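You operate a simulated robot arm through the tools that you are given. There is no shell and no other tool. Be economical: measure what you need, move in short steps, check, and stop when the job is done.

You are at the controls of a simulated robot arm. One attempt, no reset.

## Task
Set the cotton drum marker to EMPTY. Take the black post and leave it on top of the blue canister on the top of the packing bench. Set the gold slider to 0. Put the tin cup on the clamp end of the stacking table. Any order will do. Set down upright: black post. The cotton drum marker goes toward x +1.0, y +0.0, z +0.0 (a direction in the base frame), to its stop. The gold slider goes toward x +0.0, y -1.0, z +0.0 (a direction in the base frame), to its stop.

It is judged by the outcome, as a careful person would: the job done as asked, and still so three seconds after it is handed in. It fails if anything else is knocked over, pushed out of place, dropped, spilled or broken.

## Robot
A 7-joint arm with a fingered hand on a trunk, on a base that drives. Base frame: it is fixed to the floor where the robot stands at the start and does not move with it; the origin is under the middle of the robot, x ahead of it, y to its left, z up. Lengths are in mm, angles in degrees, forces in N, time in s.
With the tool pointing down near the work surface it reaches from about 120 to 740 mm from the robot's upright axis, wherever it stands. Its first joint turns from -69.0 to 172.0 degrees. Places, roughly: black post [-2250, 0, 1000]; blue canister (5x5x9 cm) [-2200, 200, 900]; clamp end of the stacking table [3100, 4000, 800]; cotton drum marker [500, -400, 500]; gold slider [-2600, 3300, 1300]; tin cup (6x6x6 cm) [-1000, 4800, 1000]. Payload 3.4 kg.
Tool frame: the origin (TCP) lies between the finger pads and is the grasp point; the fingertips stand 39 mm ahead of it; z points along the fingers, y is the line along which they close. Largest opening 180 mm; the body of the gripper starts 111 mm behind the TCP. The gripper is a hand of 3 fingers: y runs from the thumb to the fingers, the wrist lies at [0, 0, -262] in the tool frame, and closing takes about 1.5 s.
Orientation is that of the tool frame in the base frame, as a unit quaternion [x, y, z, w]. With the fingers straight down and closing along the base's y, the tool's x points along the base's -x, its y along +y and its z along -z.

## Interface
- The arm moves only by the tool step_arm. Its argument "rows" is a list of rows, each a list of 6 numbers: the shift along the tool's x, y, z in units of 100 mm (1.0 is 100 mm), then the turn, a rotation vector about the tool's x, y, z in units of 45 degrees (1.0 is 45 degrees). In form: [[dx, dy, dz, rx, ry, rz], ...]. A call has 1 to 8 rows; each row is the pose to reach, as a shift and turn from the pose commanded when the call began, along the tool's axes at that moment. "fingers" is the gripper command, from -1 (fully open) to 1 (shut), values between in proportion, set as the call begins (left out, the last holds). A call with a number of a shift or a turn outside -1 to 1 is refused whole. Each row takes 0.2 s and may step no farther than 50 mm and 8.6 degrees from the row before; otherwise, or with a gripper value out of range, the whole call is refused. Where a pose cannot be reached the arm comes as near as it can. A force on the tool above 40 N (or 10 N above the force at the start of the call, whichever is more), or a blocked arm, ends the call early, and 0.2 s more pass. The fingers move at their own pace (about 72 mm/s each) and stop on an object; they squeeze with about 31 N. The grip force told is the motor's: it shows also when the fingers shut on nothing. Time passes only in rows, and 0.2 s behind the last, so rows that repeat a pose let the fingers close. The reply holds the time, the measured pose of the TCP, the force on the tool along the base axes, the opening and the grip force, in the units named above and with some noise, with the torque about the TCP (base axes, N m) and any sound that the robot's microphone picked up, and new pictures: "views" is both (left out), scene, wrist or none.
- Cameras (640 x 400 px; columns grow to the right, rows downward): "scene" is now at [53.7, 104.3, 1847.8]; the picture's right is [-0.54, -0.84, 0.06], its down [-0.77, 0.46, -0.44] and it looks along [0.34, -0.29, -0.90] (base axes); focal length 264 px, centre (320, 200). "wrist" rides on the gripper at [63, -36, -128] in the tool frame; the picture's right is [0.50, 0.87, 0.00], its down [-0.75, 0.43, -0.49] and it looks along [-0.43, 0.25, 0.87] (tool axes); focal length 226 px, centre (320, 200). There is no depth. A picture from a camera that has moved, and an enlarged one, comes with that camera's place and axes in the base frame and with its lens. The place of the scene camera against the robot may be out by one fixed shift of up to 25 mm in any direction.
- slide_trunk(by): slides the trunk up (or, below 0, down) by that many mm; the arm and the scene camera ride with it, the base frame stays. It gives what a move gives, with no picture.
- steer(legs): drives the robot by 1 to 6 legs, each [ahead, left, turn to the left] in mm, mm and degrees, along the robot's own axes; the way and the turn of a leg run together, so that a leg with both is an arc; at most 1500 mm and 180 degrees a leg. The arm and the cameras ride along, it lands a little off, and it stops where it bumps. It gives what a move gives, and a new picture of the scene camera.
- move_fingers(finger1, finger2, thumb_bend): sets how far each is bent, from 0 (flat) to 1 (curled in); at 0.3 the hand is open as for a grip, at 0.7 the pads meet at the TCP. One left out holds its place. A second passes; each finger stops where it meets its share of the squeeze, and holds until it gets a number again. A gripper value or a shape takes the hand back. It gives what a move gives, with no picture; readings hold the bend of each and the force on the fingers (four entries, about 0 where the hand has none), thumb and palm.
- set_grasp(shape): the hand has 3 fingers and takes this shape, open, in about a second: jaw (thumb against the fingers, like two jaws); tri (thumb and two fingers); tip (a fingertip pinch); poke (one finger out to press); point (the index stretched); flat (the hand flat); cup (the hand cupped); fist (a fist). The gripper value then closes the fingers along that shape, each until it touches; the sizes above hold for jaw. It gives what a move gives, with no picture.
- aim_head(pan, tilt): turns the head with the scene camera to pan (to the left, within 143 degrees either way) and tilt (down, from -29 to 69), counted from straight ahead of the robot. It gives what a move gives, and a new picture of the scene camera.
- zoom(camera, box): a new picture of the part [left, top, right, bottom] of that camera's present view, enlarged. No time passes.
- close_job(): hands the job in; it is judged then, once.

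Work in short steps. Places have to be worked out from the pictures, the camera data and where the tool is seen: move nearer, look again, correct. Check each grasp and each placing, and mend what went wrong. You have 165 turns and 260 pictures in all, those below and enlarged ones among them. Open the gripper and draw the arm clear of the work before you hand the job in, unless the task says otherwise; then end with one line.

The tools are called after ">>>" as name(argument=value, ...) on one line, values as JSON. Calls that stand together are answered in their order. step_arm: Moves the arm, as the interface text tells. Its arguments: {"type":"object","properties":{"rows":{"type":"array"},"fingers":{"type":"number"},"views":{"type":"string","enum":["both","scene","wrist","none"]}},"required":["rows"]} The other tools are called the same way: slide_trunk (by) slides the trunk up or down; set_grasp (shape) gives the hand a shape; move_fingers (finger1, finger2, thumb_bend) moves the fingers one by one; steer (legs) drives the base; aim_head (pan, tilt) turns the head that bears the scene camera; zoom (camera, box) takes an enlarged picture of a part of a camera's view; close_job () hands the job in.

At the start:

```text
time: 0.0
ee_pos: [276.5, -304.5, 812.2]
tool_rot: [-0.002, 1.0, 0.004, -0.008]
ft_force: [0.2, 0.4, 0.4]
wrist_torque: [0.01, -0.03, 0.02]
finger_gap: 179.9
finger_force: 0.1
shape: jaw
bend: [0.3, 0.3, 0.3]
finger forces: [0.0, 0.0, 0.0, 0.0, 0.0, 0.0]
trunk travel left (down, up): [-367.0, 175.0]
robot x, y, heading: [-2.6, 4.0, -0.1]
head pan, tilt: [-32.2, 65.8]
```

scene: 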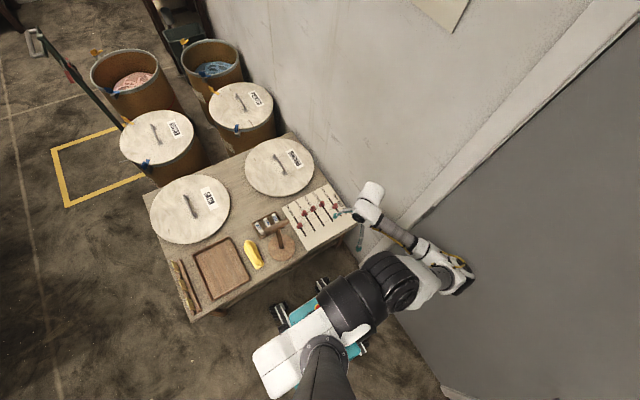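
wrist: 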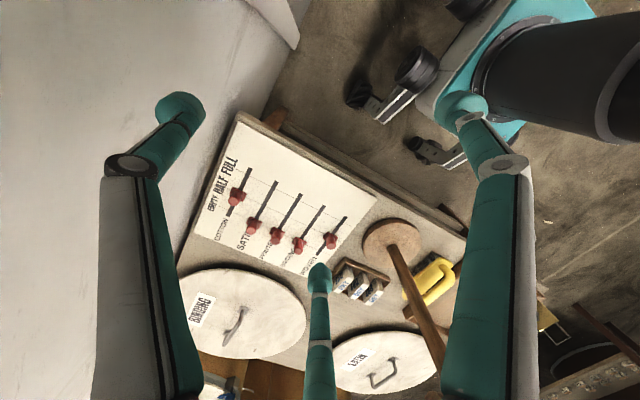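

The wrist view shows a board with five red markers; I zoom in to read its labels.

>>> zoom(camera="wrist", box=[180, 100, 400, 290])

>>> zoom(camera="scene", box=[230, 160, 390, 260])

```text
2.11 times, centred on (290, 195) of wrist
camera zoom: at [217.3, -342.9, 939.4], right [-0.5, 0.86, 0.02], down [0.76, 0.43, 0.48], along [0.41, 0.26, -0.87], focal length 476 px, centre (383, 210)
```

zoom: 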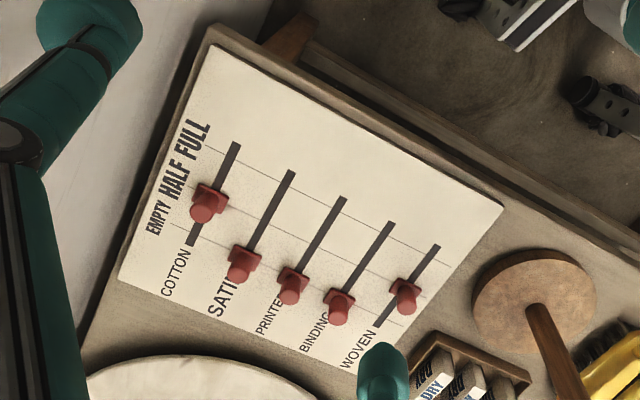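

```text
4.00 times, centred on (310, 210) of scene
camera zoom: at [53.7, 104.3, 1847.8], right [-0.54, -0.84, 0.06], down [-0.77, 0.46, -0.44], along [0.34, -0.29, -0.9], focal length 1055 px, centre (360, 160)
```

zoom: 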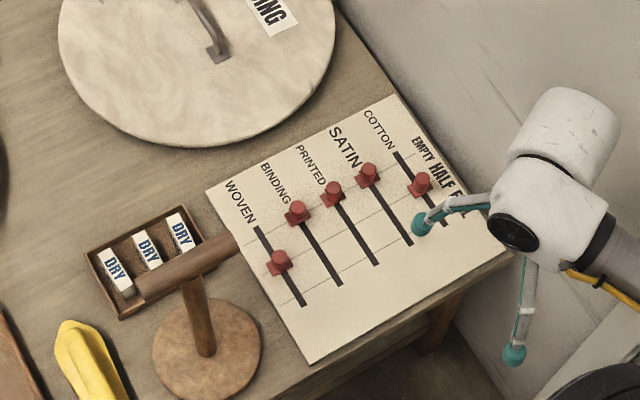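

The cotton marker stands at about (478,-373,545) at HALF and must go to x≈550. I set the poke shape and see where the finger stands.

>>> set_grasp(shape="poke")

>>> step_arm(rows=[[0, 0, 0, 0, 0, 0]])

```text
time: 0.9
ee_pos: [277.8, -342.8, 798.1]
tool_rot: [-0.001, 0.999, 0.033, -0.001]
ft_force: [-0.7, -0.4, 0.4]
wrist_torque: [0.05, 0.01, 0.01]
finger_gap: 0.0
finger_force: 0.0
shape: poke
bend: [1.0, 1.0, 0.66]
finger forces: [0.0, 0.0, 0.0, 0.0, 0.0, 0.0]
trunk travel left (down, up): [-367.0, 175.0]
robot x, y, heading: [3.2, 8.8, 0.4]
head pan, tilt: [-32.2, 65.8]
```

```text
time: 1.2
ee_pos: [278.8, -381.0, 779.9]
tool_rot: [0.0, 0.998, 0.066, 0.005]
ft_force: [0.2, -0.2, 0.0]
wrist_torque: [-0.01, -0.01, 0.02]
finger_gap: 0.4
finger_force: 0.0
shape: poke
bend: [1.0, 1.0, 0.66]
finger forces: [0.0, 0.0, 0.1, 0.0, 0.1, 0.0]
trunk travel left (down, up): [-367.0, 175.0]
robot x, y, heading: [4.4, 11.4, 0.5]
head pan, tilt: [-32.2, 65.8]
stopped in row 1: the arm was blocked; the commanded pose is now the measured one
camera scene: at [60.6, 95.9, 1850.8], right [-0.52, -0.85, 0.06], down [-0.78, 0.45, -0.44], along [0.35, -0.27, -0.9], focal length 264 px, centre (320, 200)
camera wrist: at [215.3, -434.6, 899.3], right [-0.5, 0.86, 0.11], down [0.75, 0.36, 0.55], along [0.44, 0.36, -0.83], focal length 226 px, centre (320, 200)
```

scene: 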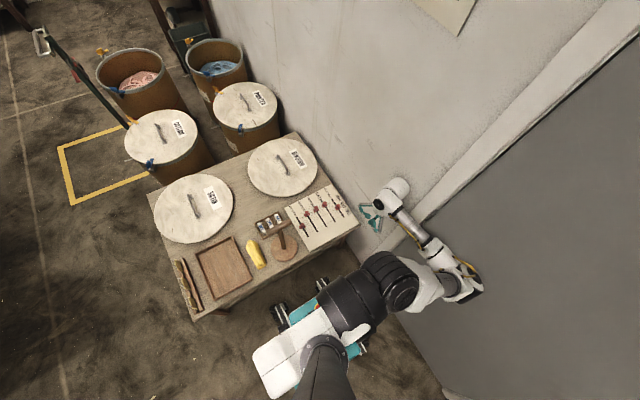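
wrist: 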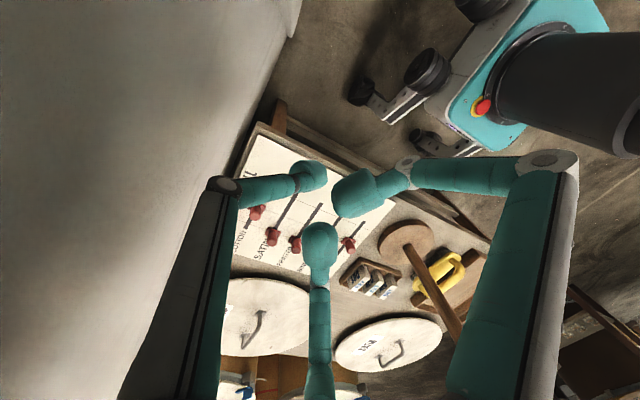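

The arm drifted toward the wall and the base slid; something touches. I read once more to see if it is still moving.

>>> step_arm(rows=[[0, 0, 0, 0, 0, 0]], views="none")

>>> aim_head(pan=-75, tilt=60)

```text
time: 1.6
ee_pos: [295.9, -376.4, 785.4]
tool_rot: [-0.017, 0.996, 0.08, 0.024]
ft_force: [-1.5, 0.3, 0.4]
wrist_torque: [0.05, -0.19, -0.04]
finger_gap: 0.0
finger_force: 0.0
shape: poke
bend: [1.0, 1.0, 0.66]
finger forces: [0.0, 0.0, 0.0, 0.0, 0.0, 0.1]
trunk travel left (down, up): [-367.0, 175.0]
robot x, y, heading: [28.3, 23.4, 2.4]
head pan, tilt: [-32.2, 65.8]
stopped in row 1: the arm was blocked; the commanded pose is now the measured one
```

```text
time: 2.7
ee_pos: [325.2, -368.8, 785.0]
tool_rot: [-0.043, 0.994, 0.092, 0.035]
ft_force: [1.0, 0.2, 0.5]
wrist_torque: [0.02, 0.02, 0.02]
finger_gap: 0.0
finger_force: 0.0
shape: poke
bend: [1.0, 1.0, 0.66]
finger forces: [0.0, 0.0, 0.0, 0.0, 0.0, 0.0]
trunk travel left (down, up): [-367.0, 175.0]
robot x, y, heading: [28.2, 18.9, 2.9]
head pan, tilt: [-75.0, 60.0]
camera scene: at [14.9, 107.5, 1860.0], right [-0.95, -0.31, 0.01], down [-0.26, 0.78, -0.57], along [0.17, -0.55, -0.82], focal length 264 px, centre (320, 200)
```

scene: 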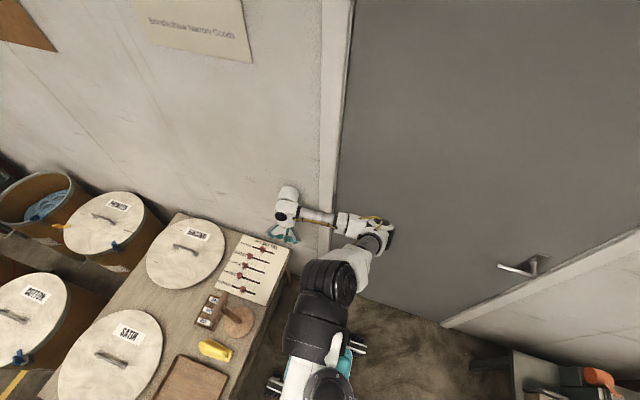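

The elbow presses on the door at the right; I drive the base left, away from the wall, and straighten its heading.

>>> steer(legs=[[-20, 120, 0], [0, 0, -3]])

```text
time: 3.4
ee_pos: [440.4, -320.7, 835.1]
tool_rot: [-0.125, 0.968, 0.167, 0.141]
ft_force: [2.0, 0.2, 5.4]
wrist_torque: [-0.29, 0.4, 0.1]
finger_gap: 0.1
finger_force: 0.0
shape: poke
bend: [1.0, 1.0, 0.67]
finger forces: [0.1, 0.1, 0.1, 0.0, 0.1, 0.0]
trunk travel left (down, up): [-367.0, 175.0]
robot x, y, heading: [43.6, 35.6, 5.8]
head pan, tilt: [-75.0, 60.0]
stopped in leg 1: the robot was blocked; the commanded pose is now the measured one
camera scene: at [4.5, 207.7, 1864.0], right [-0.94, -0.35, 0.02], down [-0.29, 0.74, -0.61], along [0.2, -0.58, -0.79], focal length 264 px, centre (320, 200)
```

scene: 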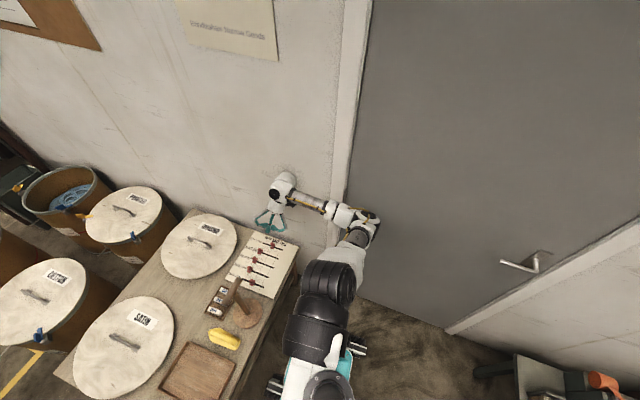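

The base is leaning and blocked; I try backing straight off from the table with a little left.

>>> steer(legs=[[-120, 30, 0]])

```text
time: 4.1
ee_pos: [564.7, -243.0, 859.6]
tool_rot: [-0.262, 0.895, 0.296, 0.205]
ft_force: [-0.5, -4.4, -1.0]
wrist_torque: [0.57, -0.01, 0.14]
finger_gap: 0.0
finger_force: 0.1
shape: poke
bend: [1.0, 1.0, 0.66]
finger forces: [0.0, 0.0, 0.0, 0.1, 0.0, 0.0]
trunk travel left (down, up): [-367.0, 175.0]
robot x, y, heading: [64.9, 48.3, 10.0]
head pan, tilt: [-75.0, 60.0]
stopped in leg 1: the robot was blocked; the commanded pose is now the measured one
camera scene: at [23.0, 177.0, 1863.1], right [-0.91, -0.42, 0.01], down [-0.35, 0.73, -0.59], along [0.24, -0.54, -0.81], focal length 264 px, centre (320, 200)
```

scene: 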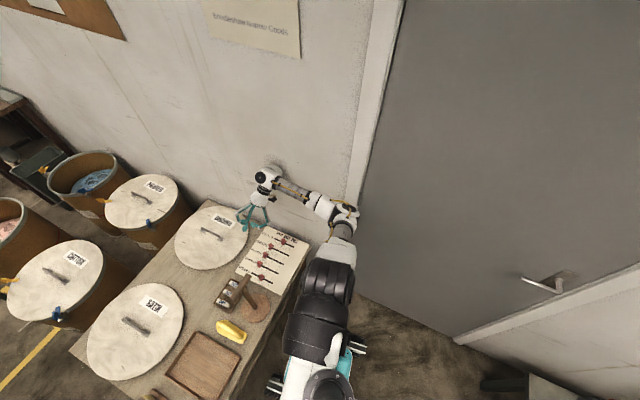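

The arm is being levered along by the wall. I move the hand to the left (+y) in small steps to swing the whole arm off the wall.

>>> step_arm(rows=[[-0.14, 0.28, 0.25, 0, 0, 0], [-0.28, 0.55, 0.51, 0, 0, 0]], views="scene")

```text
time: 4.5
ee_pos: [613.9, -216.2, 862.6]
tool_rot: [-0.317, 0.85, 0.353, 0.226]
ft_force: [-1.4, -16.7, 2.0]
wrist_torque: [1.2, -0.05, 0.25]
finger_gap: 0.0
finger_force: 0.0
shape: poke
bend: [1.0, 1.0, 0.67]
finger forces: [0.0, 0.0, 0.0, 0.0, 0.0, 0.0]
trunk travel left (down, up): [-367.0, 175.0]
robot x, y, heading: [77.6, 56.2, 11.7]
head pan, tilt: [-75.0, 60.0]
stopped in row 1: the arm was blocked; the commanded pose is now the measured one
camera scene: at [30.7, 132.4, 1859.9], right [-0.89, -0.46, 0.0], down [-0.37, 0.73, -0.57], along [0.26, -0.51, -0.82], focal length 264 px, centre (320, 200)
```

scene: 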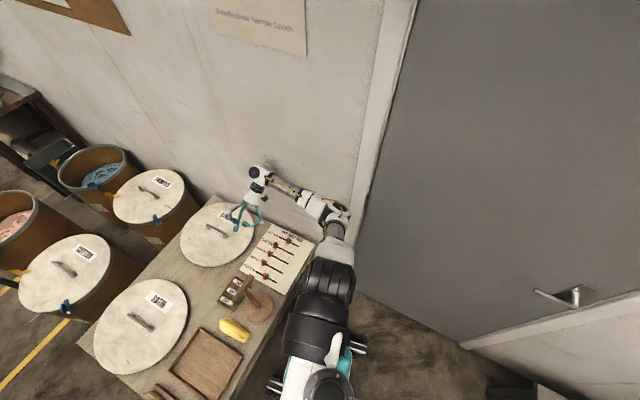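

It still slides along the wall but is coming free. I try the leftward drive again.

>>> steer(legs=[[-60, 100, 0]])

```text
time: 5.2
ee_pos: [710.4, -198.5, 829.1]
tool_rot: [-0.373, 0.806, 0.401, 0.225]
ft_force: [3.9, 15.0, 2.8]
wrist_torque: [-1.5, 0.31, 0.39]
finger_gap: 0.0
finger_force: 0.0
shape: poke
bend: [1.0, 1.0, 0.66]
finger forces: [0.1, 0.0, 0.0, 0.0, 0.1, 0.0]
trunk travel left (down, up): [-367.0, 175.0]
robot x, y, heading: [107.1, 85.4, 17.8]
head pan, tilt: [-75.0, 60.0]
stopped in leg 1: the robot was blocked; the commanded pose is now the measured one
camera scene: at [97.1, 87.0, 1856.5], right [-0.84, -0.54, 0.0], down [-0.46, 0.71, -0.54], along [0.29, -0.45, -0.84], focal length 264 px, centre (320, 200)
```

scene: 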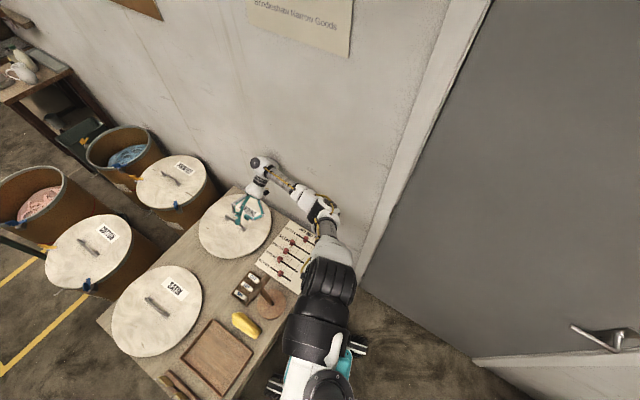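

I wait a few beats to see whether the motion has settled.

>>> step_arm(rows=[[0, 0, 0, 0, 0, 0], [0, 0, 0, 0, 0, 0], [0, 0, 0, 0, 0, 0]], views="none")

```text
time: 5.5
ee_pos: [723.0, -192.6, 825.8]
tool_rot: [-0.391, 0.785, 0.422, 0.229]
ft_force: [-0.3, -1.2, -1.6]
wrist_torque: [0.42, 0.04, 0.06]
finger_gap: 0.1
finger_force: 0.1
shape: poke
bend: [1.0, 1.0, 0.66]
finger forces: [0.1, 0.1, 0.1, 0.0, 0.0, 0.0]
trunk travel left (down, up): [-367.0, 175.0]
robot x, y, heading: [116.2, 84.9, 18.6]
head pan, tilt: [-75.0, 60.0]
stopped in row 1: the arm was blocked; the commanded pose is now the measured one
```

Still pressed by the elbow. I turn the base left while backing a little, which swings the elbow off the wall.

>>> steer(legs=[[-80, 60, 25]])

```text
time: 6.2
ee_pos: [735.1, -183.0, 825.3]
tool_rot: [-0.434, 0.742, 0.45, 0.242]
ft_force: [-0.6, -0.7, -0.1]
wrist_torque: [0.0, 0.03, 0.02]
finger_gap: 0.1
finger_force: 0.0
shape: poke
bend: [1.0, 1.0, 0.66]
finger forces: [0.0, 0.0, 0.0, 0.1, 0.0, 0.0]
trunk travel left (down, up): [-367.0, 175.0]
robot x, y, heading: [97.9, 77.9, 19.5]
head pan, tilt: [-75.0, 60.0]
stopped in leg 1: the robot was blocked; the commanded pose is now the measured one
camera scene: at [105.5, 85.8, 1858.6], right [-0.83, -0.56, 0.01], down [-0.48, 0.7, -0.53], along [0.29, -0.44, -0.85], focal length 264 px, centre (320, 200)
```

scene: 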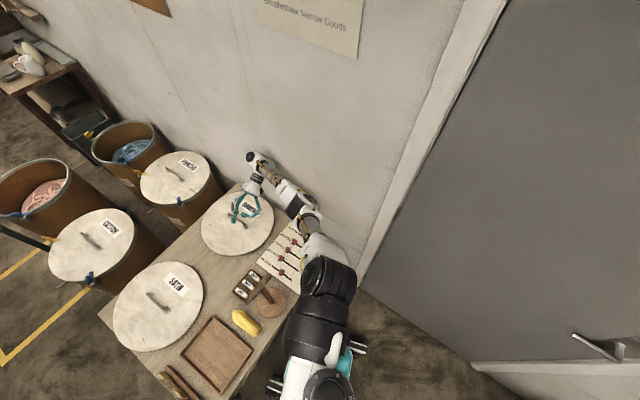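

Forces are near zero now. I try a plain retreat straight back.

>>> steer(legs=[[-100, 0, 0]])

```text
time: 7.0
ee_pos: [742.5, -178.4, 827.3]
tool_rot: [-0.457, 0.712, 0.47, 0.253]
ft_force: [-0.3, 0.8, 0.2]
wrist_torque: [0.0, -0.01, -0.02]
finger_gap: 0.0
finger_force: 0.0
shape: poke
bend: [1.0, 1.0, 0.66]
finger forces: [0.0, 0.0, 0.0, 0.0, 0.0, 0.1]
trunk travel left (down, up): [-367.0, 175.0]
robot x, y, heading: [100.0, 80.1, 20.4]
head pan, tilt: [-75.0, 60.0]
stopped in leg 1: the robot was blocked; the commanded pose is now the measured one
camera scene: at [108.1, 76.4, 1859.1], right [-0.82, -0.58, 0.01], down [-0.49, 0.69, -0.53], along [0.3, -0.43, -0.85], focal length 264 px, centre (320, 200)
```

scene: 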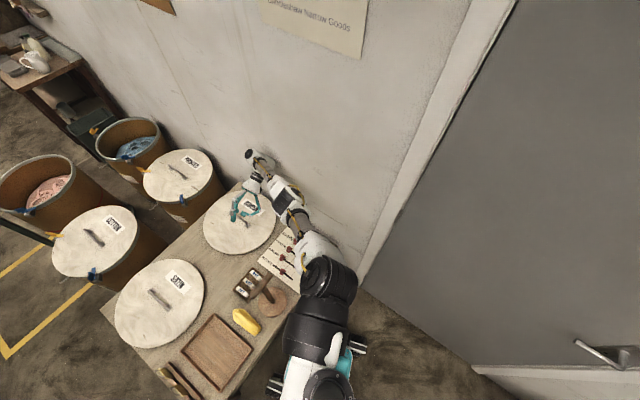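

The wrist still leans on the wall with the fingers pointing left (+y). I move along the tool z, straight off the wall.

>>> step_arm(rows=[[-0.1, 0, 0.2, 0, 0, 0], [-0.2, 0, 0.45, 0, 0, 0], [-0.3, 0, 0.7, 0, 0, 0]], views="none")

>>> step_arm(rows=[[-0.1, 0, 0.2, 0, 0, 0], [-0.2, 0, 0.45, 0, 0, 0], [-0.3, 0, 0.7, 0, 0, 0]], views="scene")

```text
time: 7.3
ee_pos: [743.1, -176.3, 823.1]
tool_rot: [-0.453, 0.707, 0.48, 0.254]
ft_force: [0.7, 0.5, 0.3]
wrist_torque: [0.0, 0.03, 0.01]
finger_gap: 0.1
finger_force: 0.1
shape: poke
bend: [1.0, 1.0, 0.66]
finger forces: [0.1, 0.1, 0.0, 0.0, 0.0, 0.0]
trunk travel left (down, up): [-367.0, 175.0]
robot x, y, heading: [98.4, 79.3, 20.4]
head pan, tilt: [-75.0, 60.0]
stopped in row 1: the arm was blocked; the commanded pose is now the measured one
```

```text
time: 8.1
ee_pos: [761.5, -124.4, 802.0]
tool_rot: [-0.443, 0.713, 0.481, 0.252]
ft_force: [-0.2, 0.7, 0.1]
wrist_torque: [-0.01, 0.01, 0.01]
finger_gap: 0.2
finger_force: 0.0
shape: poke
bend: [1.0, 1.0, 0.66]
finger forces: [0.1, 0.0, 0.0, 0.0, 0.1, 0.0]
trunk travel left (down, up): [-367.0, 175.0]
robot x, y, heading: [96.1, 85.1, 20.1]
head pan, tilt: [-75.0, 60.0]
camera scene: at [141.1, 7.6, 1856.6], right [-0.82, -0.58, 0.0], down [-0.5, 0.71, -0.49], along [0.28, -0.4, -0.87], focal length 264 px, centre (320, 200)
```

scene: 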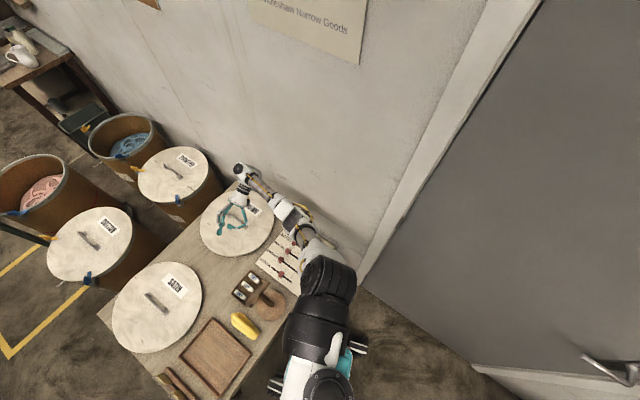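

That full call ran unblocked. Now I drive back and left from the wall.

>>> steer(legs=[[-100, 150, 0]])

```text
time: 9.6
ee_pos: [622.4, -32.1, 797.4]
tool_rot: [-0.441, 0.711, 0.485, 0.253]
ft_force: [-0.6, 0.3, 0.3]
wrist_torque: [-0.06, 0.01, 0.02]
finger_gap: 0.0
finger_force: 0.0
shape: poke
bend: [1.0, 1.0, 0.66]
finger forces: [0.0, 0.0, 0.0, 0.0, 0.0, 0.1]
trunk travel left (down, up): [-367.0, 175.0]
robot x, y, heading: [-44.6, 183.7, 19.8]
head pan, tilt: [-75.0, 60.0]
camera scene: at [5.0, 89.1, 1855.5], right [-0.82, -0.57, 0.0], down [-0.5, 0.72, -0.48], along [0.28, -0.39, -0.88], focal length 264 px, centre (320, 200)
```

scene: 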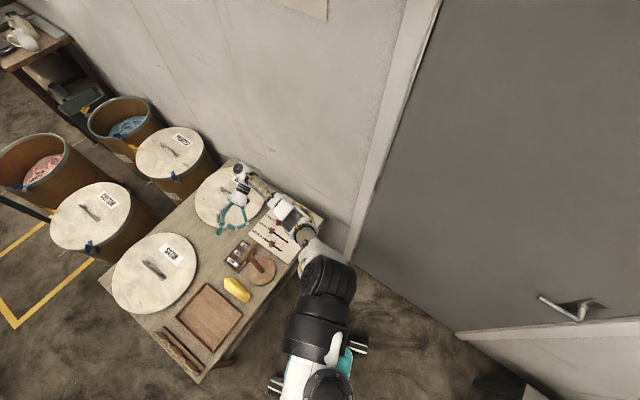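

Free and upright now; nothing on the table looks disturbed. I look at the hand shape by the wrist camera and start turning the tool back to straight down.

>>> step_arm(rows=[[0, 0, 0, 0.087, 0.157, 0], [0, 0, 0, 0.174, 0.313, 0], [0, 0, 0, 0.261, 0.47, 0], [0, 0, 0, 0.348, 0.627, 0], [0, 0, 0, 0.435, 0.784, 0], [0, 0, 0, 0.52, 0.94, 0]])

```text
time: 11.0
ee_pos: [618.3, -27.3, 803.2]
tool_rot: [-0.527, 0.837, 0.137, 0.061]
ft_force: [-0.1, -0.3, -0.3]
wrist_torque: [0.01, 0.04, 0.0]
finger_gap: 0.0
finger_force: 0.1
shape: poke
bend: [1.0, 1.0, 0.66]
finger forces: [0.0, 0.1, 0.0, 0.0, 0.0, 0.1]
trunk travel left (down, up): [-367.0, 175.0]
robot x, y, heading: [-45.3, 175.8, 20.1]
head pan, tilt: [-75.0, 60.0]
camera scene: at [-1.9, 109.3, 1857.0], right [-0.82, -0.57, 0.0], down [-0.5, 0.71, -0.49], along [0.28, -0.4, -0.87], focal length 264 px, centre (320, 200)
camera wrist: at [629.1, -133.6, 902.4], right [-1.0, -0.08, 0.02], down [-0.04, 0.68, 0.73], along [-0.07, 0.72, -0.69], focal length 226 px, centre (320, 200)
```

scene: 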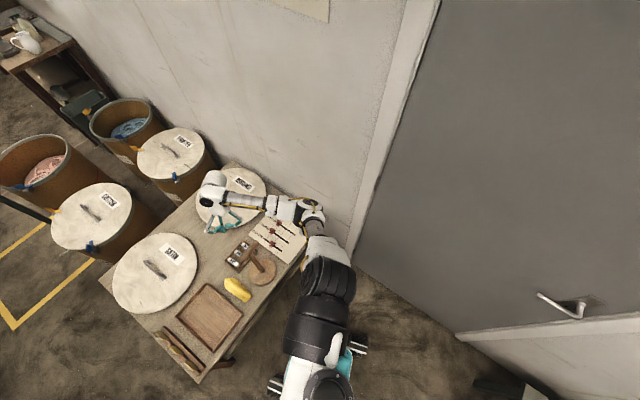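
wrist: 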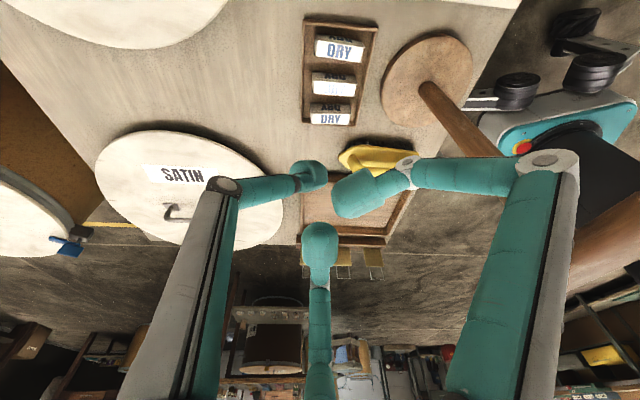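

All three fingertips are pinched together, good for a side push. I straighten the base heading first and look.

>>> steer(legs=[[0, 0, -20]])

```text
time: 12.5
ee_pos: [507.7, -229.1, 805.8]
tool_rot: [-0.374, 0.916, 0.121, 0.084]
ft_force: [-0.8, 0.2, -0.2]
wrist_torque: [0.0, 0.02, -0.01]
finger_gap: 0.0
finger_force: 0.0
shape: poke
bend: [1.0, 1.0, 0.66]
finger forces: [0.0, 0.0, 0.0, 0.1, 0.1, 0.1]
trunk travel left (down, up): [-367.0, 175.0]
robot x, y, heading: [-47.1, 184.4, 0.0]
head pan, tilt: [-75.0, 60.0]
camera scene: at [-30.0, 115.8, 1857.6], right [-0.97, -0.26, 0.0], down [-0.23, 0.84, -0.5], along [0.13, -0.48, -0.87], focal length 264 px, centre (320, 200)
```

scene: 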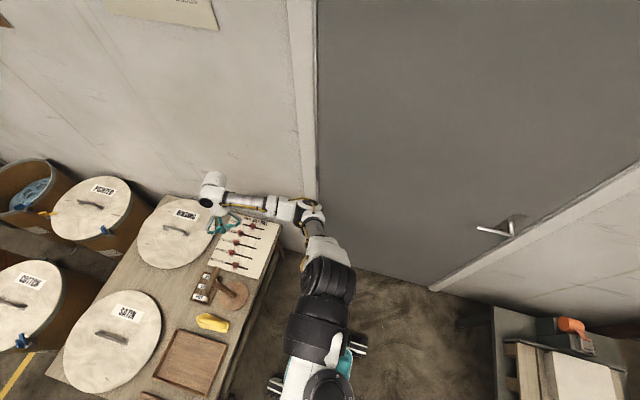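

I tilt the tool so its top leans away from the wall, and aim the head at the board.

>>> step_arm(rows=[[0, 0, 0, 0.1, 0.124, 0], [0, 0, 0, 0.195, 0.248, 0], [0, 0, 0, 0.29, 0.37, 0], [0, 0, 0, 0.39, 0.495, 0]], views="none")

>>> aim_head(pan=-45, tilt=55)

```text
time: 13.5
ee_pos: [506.2, -234.2, 806.0]
tool_rot: [-0.373, 0.923, -0.093, -0.038]
ft_force: [-0.6, -0.1, 0.1]
wrist_torque: [0.02, -0.02, -0.03]
finger_gap: 0.0
finger_force: 0.1
shape: poke
bend: [1.0, 1.0, 0.66]
finger forces: [0.0, 0.0, 0.0, 0.1, 0.1, 0.0]
trunk travel left (down, up): [-367.0, 175.0]
robot x, y, heading: [-51.0, 187.2, 0.1]
head pan, tilt: [-75.0, 60.0]
```

```text
time: 14.4
ee_pos: [506.4, -231.5, 807.5]
tool_rot: [-0.373, 0.922, -0.093, -0.036]
ft_force: [-0.6, 0.1, 0.0]
wrist_torque: [0.03, 0.01, 0.02]
finger_gap: 0.0
finger_force: 0.0
shape: poke
bend: [1.0, 1.0, 0.66]
finger forces: [0.1, 0.0, 0.0, 0.1, 0.1, 0.0]
trunk travel left (down, up): [-367.0, 175.0]
robot x, y, heading: [-42.9, 183.5, 0.4]
head pan, tilt: [-45.0, 55.0]
camera scene: at [4.5, 119.7, 1863.2], right [-0.71, -0.71, 0.0], down [-0.58, 0.58, -0.57], along [0.4, -0.4, -0.82], focal length 264 px, centre (320, 200)
```

scene: 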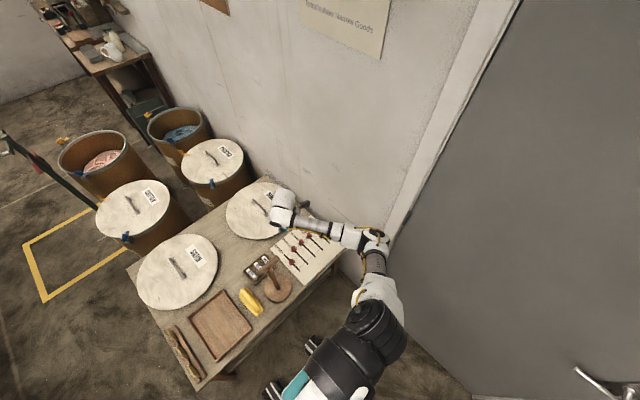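

I drive a little nearer (ahead 53, right 60), then lower the trunk partway.

>>> steer(legs=[[53, -60, 0]])

>>> slide_trunk(by=-120)

>>> step_arm(rows=[[0, 0, 0, 0, 0, 0]])

```text
time: 15.5
ee_pos: [559.8, -261.0, 818.0]
tool_rot: [-0.374, 0.921, -0.104, -0.04]
ft_force: [0.5, 1.7, -0.3]
wrist_torque: [-0.14, 0.08, 0.01]
finger_gap: 0.0
finger_force: 0.0
shape: poke
bend: [1.0, 1.0, 0.66]
finger forces: [0.0, 0.0, 0.0, 0.0, 0.1, 0.0]
trunk travel left (down, up): [-367.0, 175.0]
robot x, y, heading: [9.9, 130.4, -0.4]
head pan, tilt: [-45.0, 55.0]
camera scene: at [58.8, 101.6, 1864.0], right [-0.71, -0.71, 0.01], down [-0.58, 0.57, -0.58], along [0.4, -0.42, -0.81], focal length 264 px, centre (320, 200)
```

scene: 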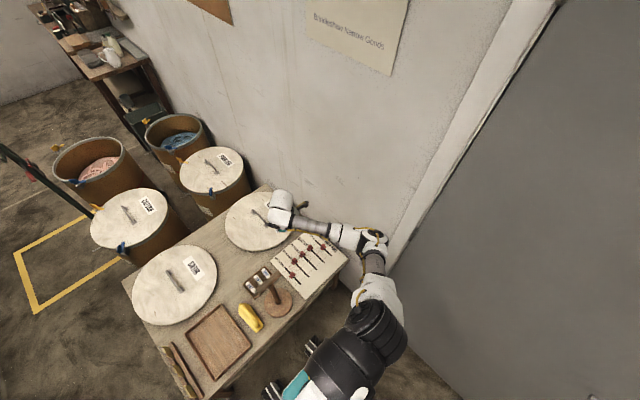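

```text
time: 17.0
ee_pos: [558.3, -266.8, 695.5]
tool_rot: [-0.376, 0.921, -0.101, -0.035]
ft_force: [0.6, 1.1, -0.3]
wrist_torque: [-0.01, 0.01, 0.0]
finger_gap: 0.0
finger_force: 0.1
shape: poke
bend: [1.0, 1.0, 0.66]
finger forces: [0.0, 0.0, 0.0, 0.0, 0.0, 0.0]
trunk travel left (down, up): [-247.0, 295.0]
robot x, y, heading: [6.0, 133.3, 0.1]
head pan, tilt: [-45.0, 55.0]
```

```text
time: 17.4
ee_pos: [558.7, -276.5, 690.9]
tool_rot: [-0.375, 0.921, -0.096, -0.037]
ft_force: [0.6, -0.2, -1.0]
wrist_torque: [0.0, 0.01, 0.01]
finger_gap: 0.0
finger_force: 0.1
shape: poke
bend: [1.0, 1.0, 0.66]
finger forces: [0.0, 0.1, 0.1, 0.0, 0.1, 0.0]
trunk travel left (down, up): [-247.0, 295.0]
robot x, y, heading: [7.9, 129.4, 0.3]
head pan, tilt: [-45.0, 55.0]
camera scene: at [146.5, 67.4, 1741.7], right [-0.71, -0.71, 0.0], down [-0.58, 0.58, -0.57], along [0.4, -0.4, -0.82], focal length 264 px, centre (320, 200)
camera wrist: at [538.0, -319.4, 828.8], right [-0.96, 0.26, -0.06], down [0.23, 0.92, 0.31], along [0.14, 0.29, -0.95], focal length 226 px, centre (320, 200)
```

scene: 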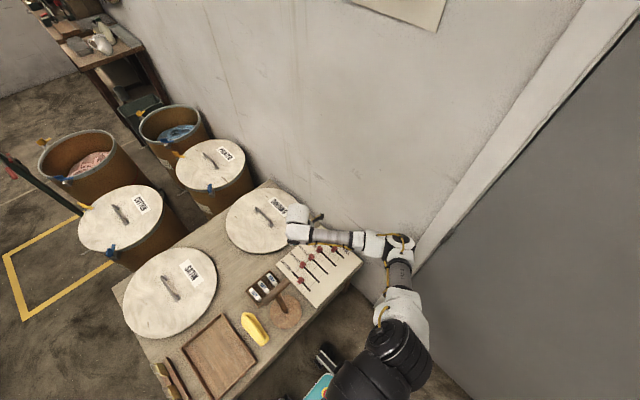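
wrist: 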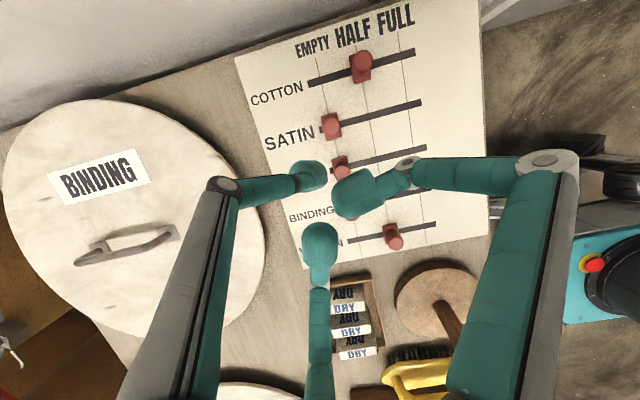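

The elbow runs close to the wall, so I will lean the tool farther (wrist stays off the wall) and push by driving the base. First back off 140 and 30 left, then tilt.

>>> steer(legs=[[-140, 30, 0]])

>>> step_arm(rows=[[0, 0, 0, 0.122, 0.119, 0], [0, 0, 0, 0.244, 0.238, 0], [0, 0, 0, 0.366, 0.357, 0]])

```text
time: 18.7
ee_pos: [417.5, -238.6, 694.7]
tool_rot: [-0.375, 0.921, -0.099, -0.035]
ft_force: [-0.1, 0.0, -0.5]
wrist_torque: [-0.01, -0.02, 0.0]
finger_gap: 0.1
finger_force: 0.1
shape: poke
bend: [1.0, 1.0, 0.66]
finger forces: [0.0, 0.1, 0.0, 0.0, 0.0, 0.1]
trunk travel left (down, up): [-247.0, 295.0]
robot x, y, heading: [-135.4, 164.0, -0.2]
head pan, tilt: [-45.0, 55.0]
camera scene: at [6.0, 102.9, 1741.8], right [-0.71, -0.71, 0.0], down [-0.58, 0.58, -0.57], along [0.4, -0.4, -0.82], focal length 264 px, centre (320, 200)
```

scene: 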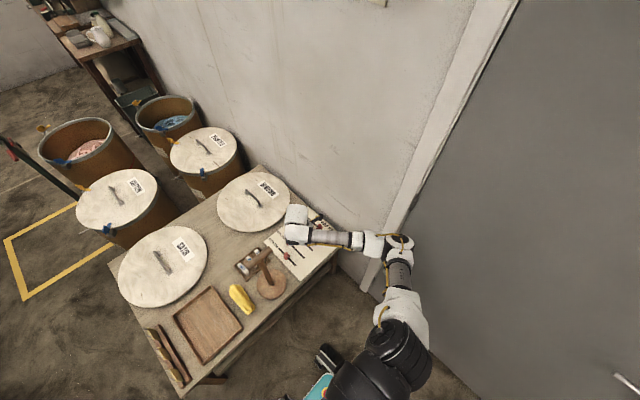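

```text
time: 19.5
ee_pos: [416.7, -236.4, 696.7]
tool_rot: [-0.359, 0.883, -0.283, -0.11]
ft_force: [-0.2, -0.9, 0.0]
wrist_torque: [0.0, -0.01, 0.01]
finger_gap: 0.1
finger_force: 0.1
shape: poke
bend: [1.0, 1.0, 0.66]
finger forces: [0.0, 0.0, 0.0, 0.1, 0.0, 0.0]
trunk travel left (down, up): [-247.0, 295.0]
robot x, y, heading: [-132.8, 161.1, -0.3]
head pan, tilt: [-45.0, 55.0]
camera scene: at [8.4, 102.2, 1741.6], right [-0.71, -0.71, 0.0], down [-0.58, 0.58, -0.57], along [0.4, -0.4, -0.82], focal length 264 px, centre (320, 200)
camera wrist: at [397.4, -219.3, 839.4], right [-0.96, 0.22, -0.17], down [0.23, 0.97, -0.08], along [0.14, -0.12, -0.98], focal length 226 px, centre (320, 200)
```

scene: 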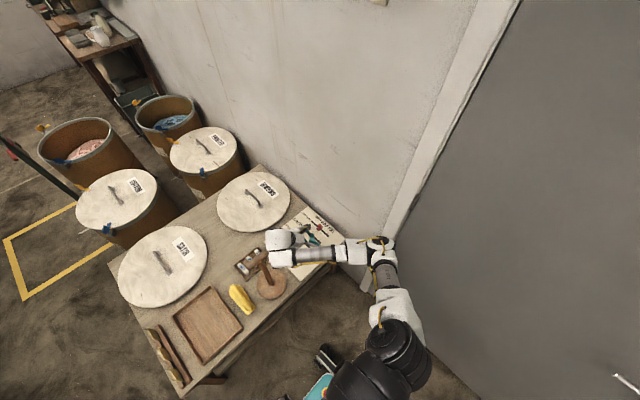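
wrist: 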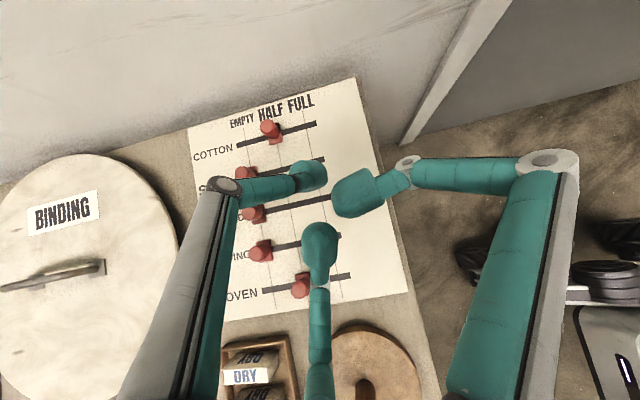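

Marker centre at about (489,-372), slot x 426–553. I move the hand 110 toward the wall at this height, then lower the trunk 90.

>>> step_arm(rows=[[0.19, -0.194, 0.193, 0, 0, 0], [0.38, -0.388, 0.386, 0, 0, 0], [0.572, -0.582, 0.579, 0, 0, 0], [0.63, -0.64, 0.637, 0, 0, 0]], views="none")

>>> slide_trunk(by=-80)

>>> step_arm(rows=[[0, 0, 0, 0, 0, 0]])

```text
time: 20.5
ee_pos: [418.2, -346.9, 695.4]
tool_rot: [-0.358, 0.883, -0.283, -0.111]
ft_force: [0.4, -0.2, 0.0]
wrist_torque: [0.01, 0.02, 0.05]
finger_gap: 0.0
finger_force: 0.0
shape: poke
bend: [1.0, 1.0, 0.66]
finger forces: [0.0, 0.0, 0.0, 0.0, 0.0, 0.0]
trunk travel left (down, up): [-247.0, 295.0]
robot x, y, heading: [-131.3, 165.8, -0.0]
head pan, tilt: [-45.0, 55.0]
```

```text
time: 21.7
ee_pos: [417.5, -347.5, 618.3]
tool_rot: [-0.358, 0.883, -0.282, -0.109]
ft_force: [-0.5, 0.7, -0.4]
wrist_torque: [0.01, 0.0, 0.03]
finger_gap: 0.0
finger_force: 0.1
shape: poke
bend: [1.0, 1.0, 0.66]
finger forces: [0.0, 0.0, 0.0, 0.1, 0.1, 0.0]
trunk travel left (down, up): [-167.0, 375.0]
robot x, y, heading: [-132.3, 161.3, 0.3]
head pan, tilt: [-45.0, 55.0]
```

```text
time: 22.1
ee_pos: [417.2, -346.6, 615.9]
tool_rot: [-0.359, 0.883, -0.283, -0.11]
ft_force: [0.4, 0.0, -0.1]
wrist_torque: [0.01, 0.03, 0.01]
finger_gap: 0.0
finger_force: 0.0
shape: poke
bend: [1.0, 1.0, 0.66]
finger forces: [0.0, 0.0, 0.1, 0.0, 0.0, 0.1]
trunk travel left (down, up): [-167.0, 375.0]
robot x, y, heading: [-131.7, 165.2, -0.2]
head pan, tilt: [-45.0, 55.0]
camera scene: at [111.5, 100.2, 1652.1], right [-0.71, -0.71, 0.0], down [-0.58, 0.58, -0.57], along [0.4, -0.4, -0.82], focal length 264 px, centre (320, 200)
camera wrist: at [396.7, -330.5, 759.2], right [-0.96, 0.22, -0.17], down [0.23, 0.97, -0.08], along [0.14, -0.12, -0.98], focal length 226 px, centre (320, 200)
```

scene: 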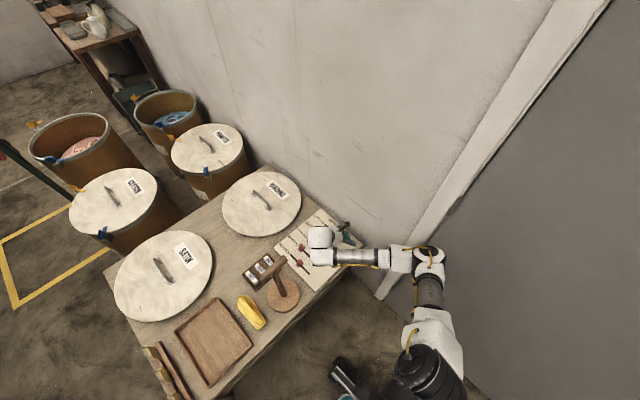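
wrist: 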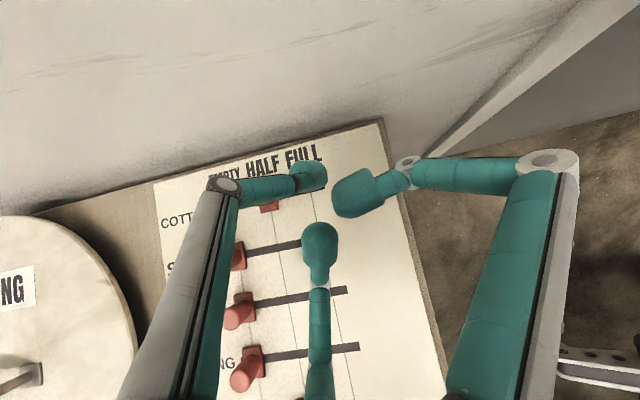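

The left finger's knuckle would come down on the marker, so this shape is poor. I raise the trunk again and try "point".

>>> slide_trunk(by=100)

>>> set_grasp(shape="point")

>>> step_arm(rows=[[0, 0, 0, 0, 0, 0]], views="wrist")

```text
time: 23.4
ee_pos: [416.7, -347.4, 715.3]
tool_rot: [-0.359, 0.882, -0.283, -0.112]
ft_force: [-0.3, 0.0, 0.5]
wrist_torque: [-0.03, -0.01, -0.01]
finger_gap: 0.0
finger_force: 0.1
shape: poke
bend: [1.0, 1.0, 0.66]
finger forces: [0.0, 0.1, 0.0, 0.0, 0.0, 0.1]
trunk travel left (down, up): [-267.0, 275.0]
robot x, y, heading: [-131.0, 164.8, -0.1]
head pan, tilt: [-45.0, 55.0]
```

```text
time: 24.3
ee_pos: [418.1, -347.0, 716.6]
tool_rot: [-0.358, 0.883, -0.282, -0.111]
ft_force: [-0.3, 0.6, 0.4]
wrist_torque: [0.01, 0.01, 0.04]
finger_gap: 0.0
finger_force: 0.1
shape: point
bend: [0.18, 1.0, 0.46]
finger forces: [0.1, 0.0, 0.0, 0.0, 0.0, 0.0]
trunk travel left (down, up): [-267.0, 275.0]
robot x, y, heading: [-130.9, 161.3, 0.1]
head pan, tilt: [-45.0, 55.0]
```

```text
time: 24.7
ee_pos: [417.4, -347.2, 717.7]
tool_rot: [-0.359, 0.882, -0.283, -0.11]
ft_force: [0.4, -0.5, 0.5]
wrist_torque: [0.0, 0.0, 0.02]
finger_gap: 0.0
finger_force: 0.2
shape: point
bend: [0.18, 1.0, 0.46]
finger forces: [0.1, 0.1, 0.0, 0.0, 0.1, 0.0]
trunk travel left (down, up): [-267.0, 275.0]
robot x, y, heading: [-131.3, 161.3, 0.1]
head pan, tilt: [-45.0, 55.0]
camera wrist: at [396.9, -330.7, 859.0], right [-0.96, 0.22, -0.17], down [0.23, 0.97, -0.08], along [0.14, -0.12, -0.98], focal length 226 px, centre (320, 200)
```

wrist: 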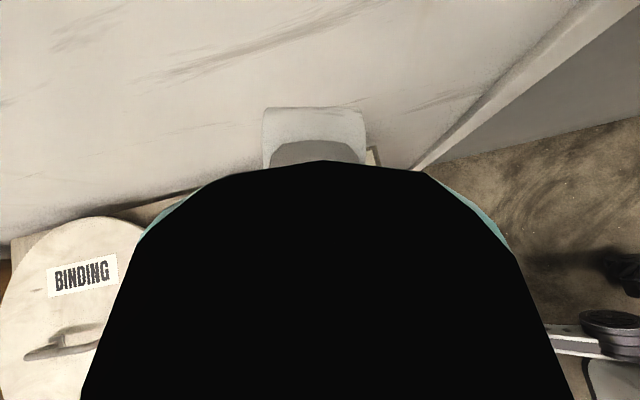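

Not useful. I use the jaw shape instead: half open, turned so the thumb is on the wall side, to grip the marker and pull it along with the base.

>>> set_grasp(shape="jaw")

>>> step_arm(rows=[[0, 0, 0, 0, 0, 0.17], [0, 0, 0, 0, 0, 0.34], [0, 0, 0, 0, 0, 0.5], [0, 0, 0, 0, 0, 0.66], [0, 0, 0, 0, 0, 0.82], [0, 0, 0, 0, 0, 0.978], [0, 0, 0, 0, 0, 0.978]], fingers=0)

```text
time: 25.6
ee_pos: [416.9, -347.9, 715.7]
tool_rot: [-0.358, 0.883, -0.282, -0.11]
ft_force: [0.8, -1.3, -0.1]
wrist_torque: [-0.03, -0.01, 0.02]
finger_gap: 179.9
finger_force: 0.0
shape: jaw
bend: [0.3, 0.3, 0.3]
finger forces: [0.1, 0.1, 0.1, 0.0, 0.0, 0.1]
trunk travel left (down, up): [-267.0, 275.0]
robot x, y, heading: [-132.0, 161.0, 0.2]
head pan, tilt: [-45.0, 55.0]
```

```text
time: 27.2
ee_pos: [417.3, -346.9, 716.6]
tool_rot: [-0.001, 0.953, -0.303, 0.004]
ft_force: [-0.5, -0.1, 0.6]
wrist_torque: [0.03, -0.03, -0.01]
finger_gap: 90.7
finger_force: 0.1
shape: jaw
bend: [0.71, 0.71, 0.72]
finger forces: [0.0, 0.0, 0.1, 0.0, 0.1, 0.0]
trunk travel left (down, up): [-267.0, 275.0]
robot x, y, heading: [-136.3, 161.3, 0.1]
head pan, tilt: [-45.0, 55.0]
camera scene: at [-13.2, 99.9, 1762.5], right [-0.71, -0.71, 0.0], down [-0.58, 0.58, -0.57], along [0.4, -0.4, -0.82], focal length 264 px, centre (320, 200)
camera wrist: at [354.1, -303.5, 839.7], right [-0.5, 0.7, -0.5], down [0.75, 0.64, 0.16], along [0.43, -0.3, -0.85], focal length 226 px, centre (320, 200)
```

scene: 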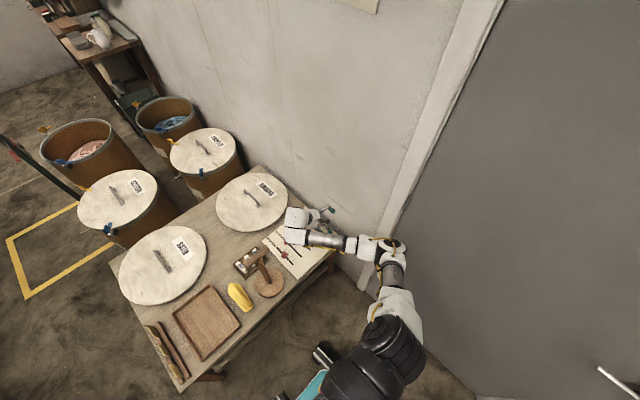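
wrist: 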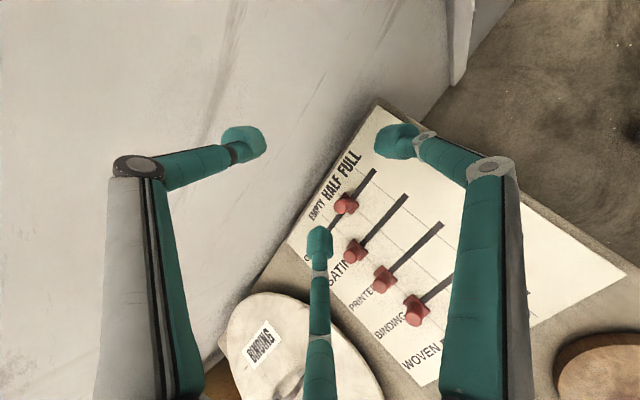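

Fingers close radially around the TCP. The marker is at (485,-373). I reduce the tilt to about 15° so the tips are level, narrow the opening to 60, then drive 68 ahead.

>>> step_arm(rows=[[0, 0, 0, -0.15, 0, 0], [0, 0, 0, -0.3, 0, 0], [0, 0, 0, -0.44, 0, 0]], fingers=0.3, views="none")

>>> steer(legs=[[68, 0, 0]])

>>> step_arm(rows=[[0, 0, 0, 0, 0, 0]], views="wrist")

```text
time: 28.0
ee_pos: [415.9, -346.9, 716.5]
tool_rot: [-0.003, 0.991, -0.134, 0.004]
ft_force: [-0.2, -0.1, 0.7]
wrist_torque: [0.01, 0.01, -0.02]
finger_gap: 63.8
finger_force: 0.0
shape: jaw
bend: [0.72, 0.72, 0.74]
finger forces: [0.0, 0.0, 0.0, 0.1, 0.0, 0.1]
trunk travel left (down, up): [-267.0, 275.0]
robot x, y, heading: [-131.8, 161.6, 0.1]
head pan, tilt: [-45.0, 55.0]
```

```text
time: 29.0
ee_pos: [483.9, -346.9, 715.5]
tool_rot: [-0.003, 0.991, -0.135, 0.003]
ft_force: [0.0, -0.4, 0.1]
wrist_torque: [0.02, 0.02, 0.0]
finger_gap: 63.5
finger_force: 0.0
shape: jaw
bend: [0.72, 0.72, 0.74]
finger forces: [0.1, 0.0, 0.0, 0.1, 0.0, 0.0]
trunk travel left (down, up): [-267.0, 275.0]
robot x, y, heading: [-63.3, 163.8, 0.3]
head pan, tilt: [-45.0, 55.0]
camera scene: at [56.1, 100.0, 1762.3], right [-0.71, -0.71, 0.0], down [-0.58, 0.58, -0.57], along [0.4, -0.4, -0.82], focal length 264 px, centre (320, 200)
```

scene: 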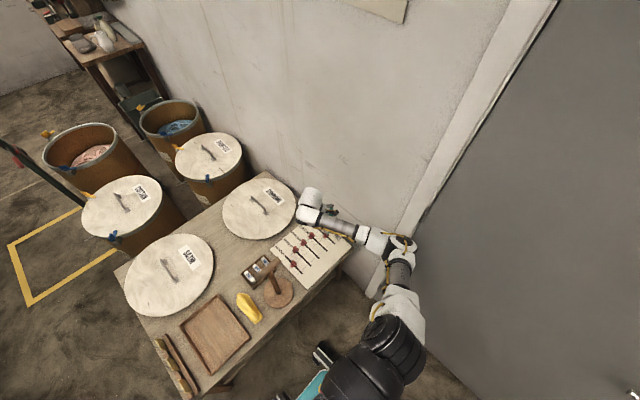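

```text
time: 29.4
ee_pos: [483.0, -343.6, 718.8]
tool_rot: [-0.003, 0.991, -0.137, 0.004]
ft_force: [0.0, 0.0, -0.5]
wrist_torque: [0.01, -0.02, -0.01]
finger_gap: 63.2
finger_force: 0.0
shape: jaw
bend: [0.72, 0.72, 0.74]
finger forces: [0.1, 0.0, 0.0, 0.0, 0.0, 0.0]
trunk travel left (down, up): [-267.0, 275.0]
robot x, y, heading: [-63.3, 163.5, -0.1]
head pan, tilt: [-45.0, 55.0]
camera wrist: at [420.6, -344.6, 850.1], right [-0.5, 0.83, -0.24], down [0.75, 0.56, 0.36], along [0.43, 0.0, -0.9], focal length 226 px, centre (320, 200)
```

wrist: 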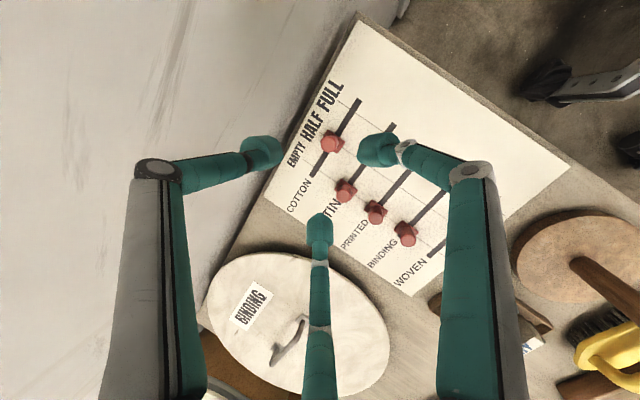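

Marker measured at (487,-375). I centre over it and lower the trunk to TCP z≈580.

>>> step_arm(rows=[[-0.04, -0.3, 0.084, 0, 0, 0]], views="none")

>>> slide_trunk(by=-137)

>>> step_arm(rows=[[0, 0, 0, 0, 0, 0]], views="both")

```text
time: 29.8
ee_pos: [487.3, -376.6, 718.0]
tool_rot: [-0.003, 0.991, -0.137, 0.004]
ft_force: [0.1, -0.2, -0.2]
wrist_torque: [-0.01, 0.01, 0.0]
finger_gap: 63.3
finger_force: 0.1
shape: jaw
bend: [0.72, 0.72, 0.74]
finger forces: [0.1, 0.1, 0.1, 0.0, 0.0, 0.0]
trunk travel left (down, up): [-267.0, 275.0]
robot x, y, heading: [-64.8, 166.3, 0.0]
head pan, tilt: [-45.0, 55.0]
```

```text
time: 31.5
ee_pos: [487.9, -371.4, 582.8]
tool_rot: [-0.003, 0.991, -0.136, 0.005]
ft_force: [0.4, 0.2, -0.7]
wrist_torque: [0.04, 0.01, -0.04]
finger_gap: 63.2
finger_force: 0.0
shape: jaw
bend: [0.72, 0.72, 0.74]
finger forces: [0.1, 0.0, 0.0, 0.0, 0.0, 0.0]
trunk travel left (down, up): [-130.0, 412.0]
robot x, y, heading: [-63.2, 164.5, -0.1]
head pan, tilt: [-45.0, 55.0]
```

```text
time: 31.9
ee_pos: [488.1, -373.5, 582.9]
tool_rot: [-0.002, 0.991, -0.137, 0.004]
ft_force: [-0.3, 0.6, 0.4]
wrist_torque: [0.01, -0.01, -0.01]
finger_gap: 63.3
finger_force: 0.1
shape: jaw
bend: [0.72, 0.72, 0.74]
finger forces: [0.1, 0.0, 0.1, 0.1, 0.1, 0.0]
trunk travel left (down, up): [-130.0, 412.0]
robot x, y, heading: [-64.0, 160.5, -0.3]
head pan, tilt: [-45.0, 55.0]
camera scene: at [238.4, 108.4, 1605.5], right [-0.71, -0.71, 0.0], down [-0.58, 0.58, -0.57], along [0.4, -0.41, -0.82], focal length 264 px, centre (320, 200)
camera wrist: at [425.2, -374.0, 713.3], right [-0.5, 0.83, -0.24], down [0.75, 0.56, 0.36], along [0.43, 0.0, -0.9], focal length 226 px, centre (320, 200)
```

scene: 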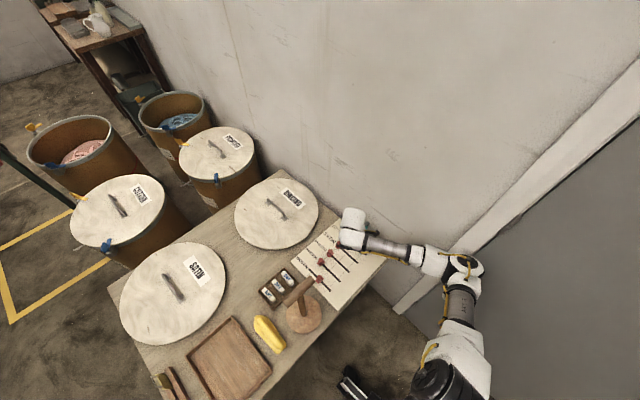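
wrist: 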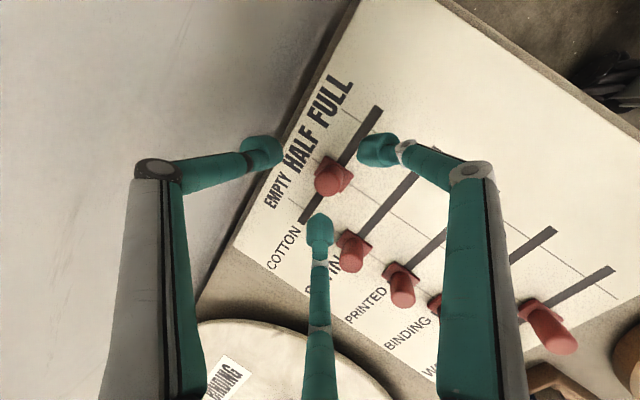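

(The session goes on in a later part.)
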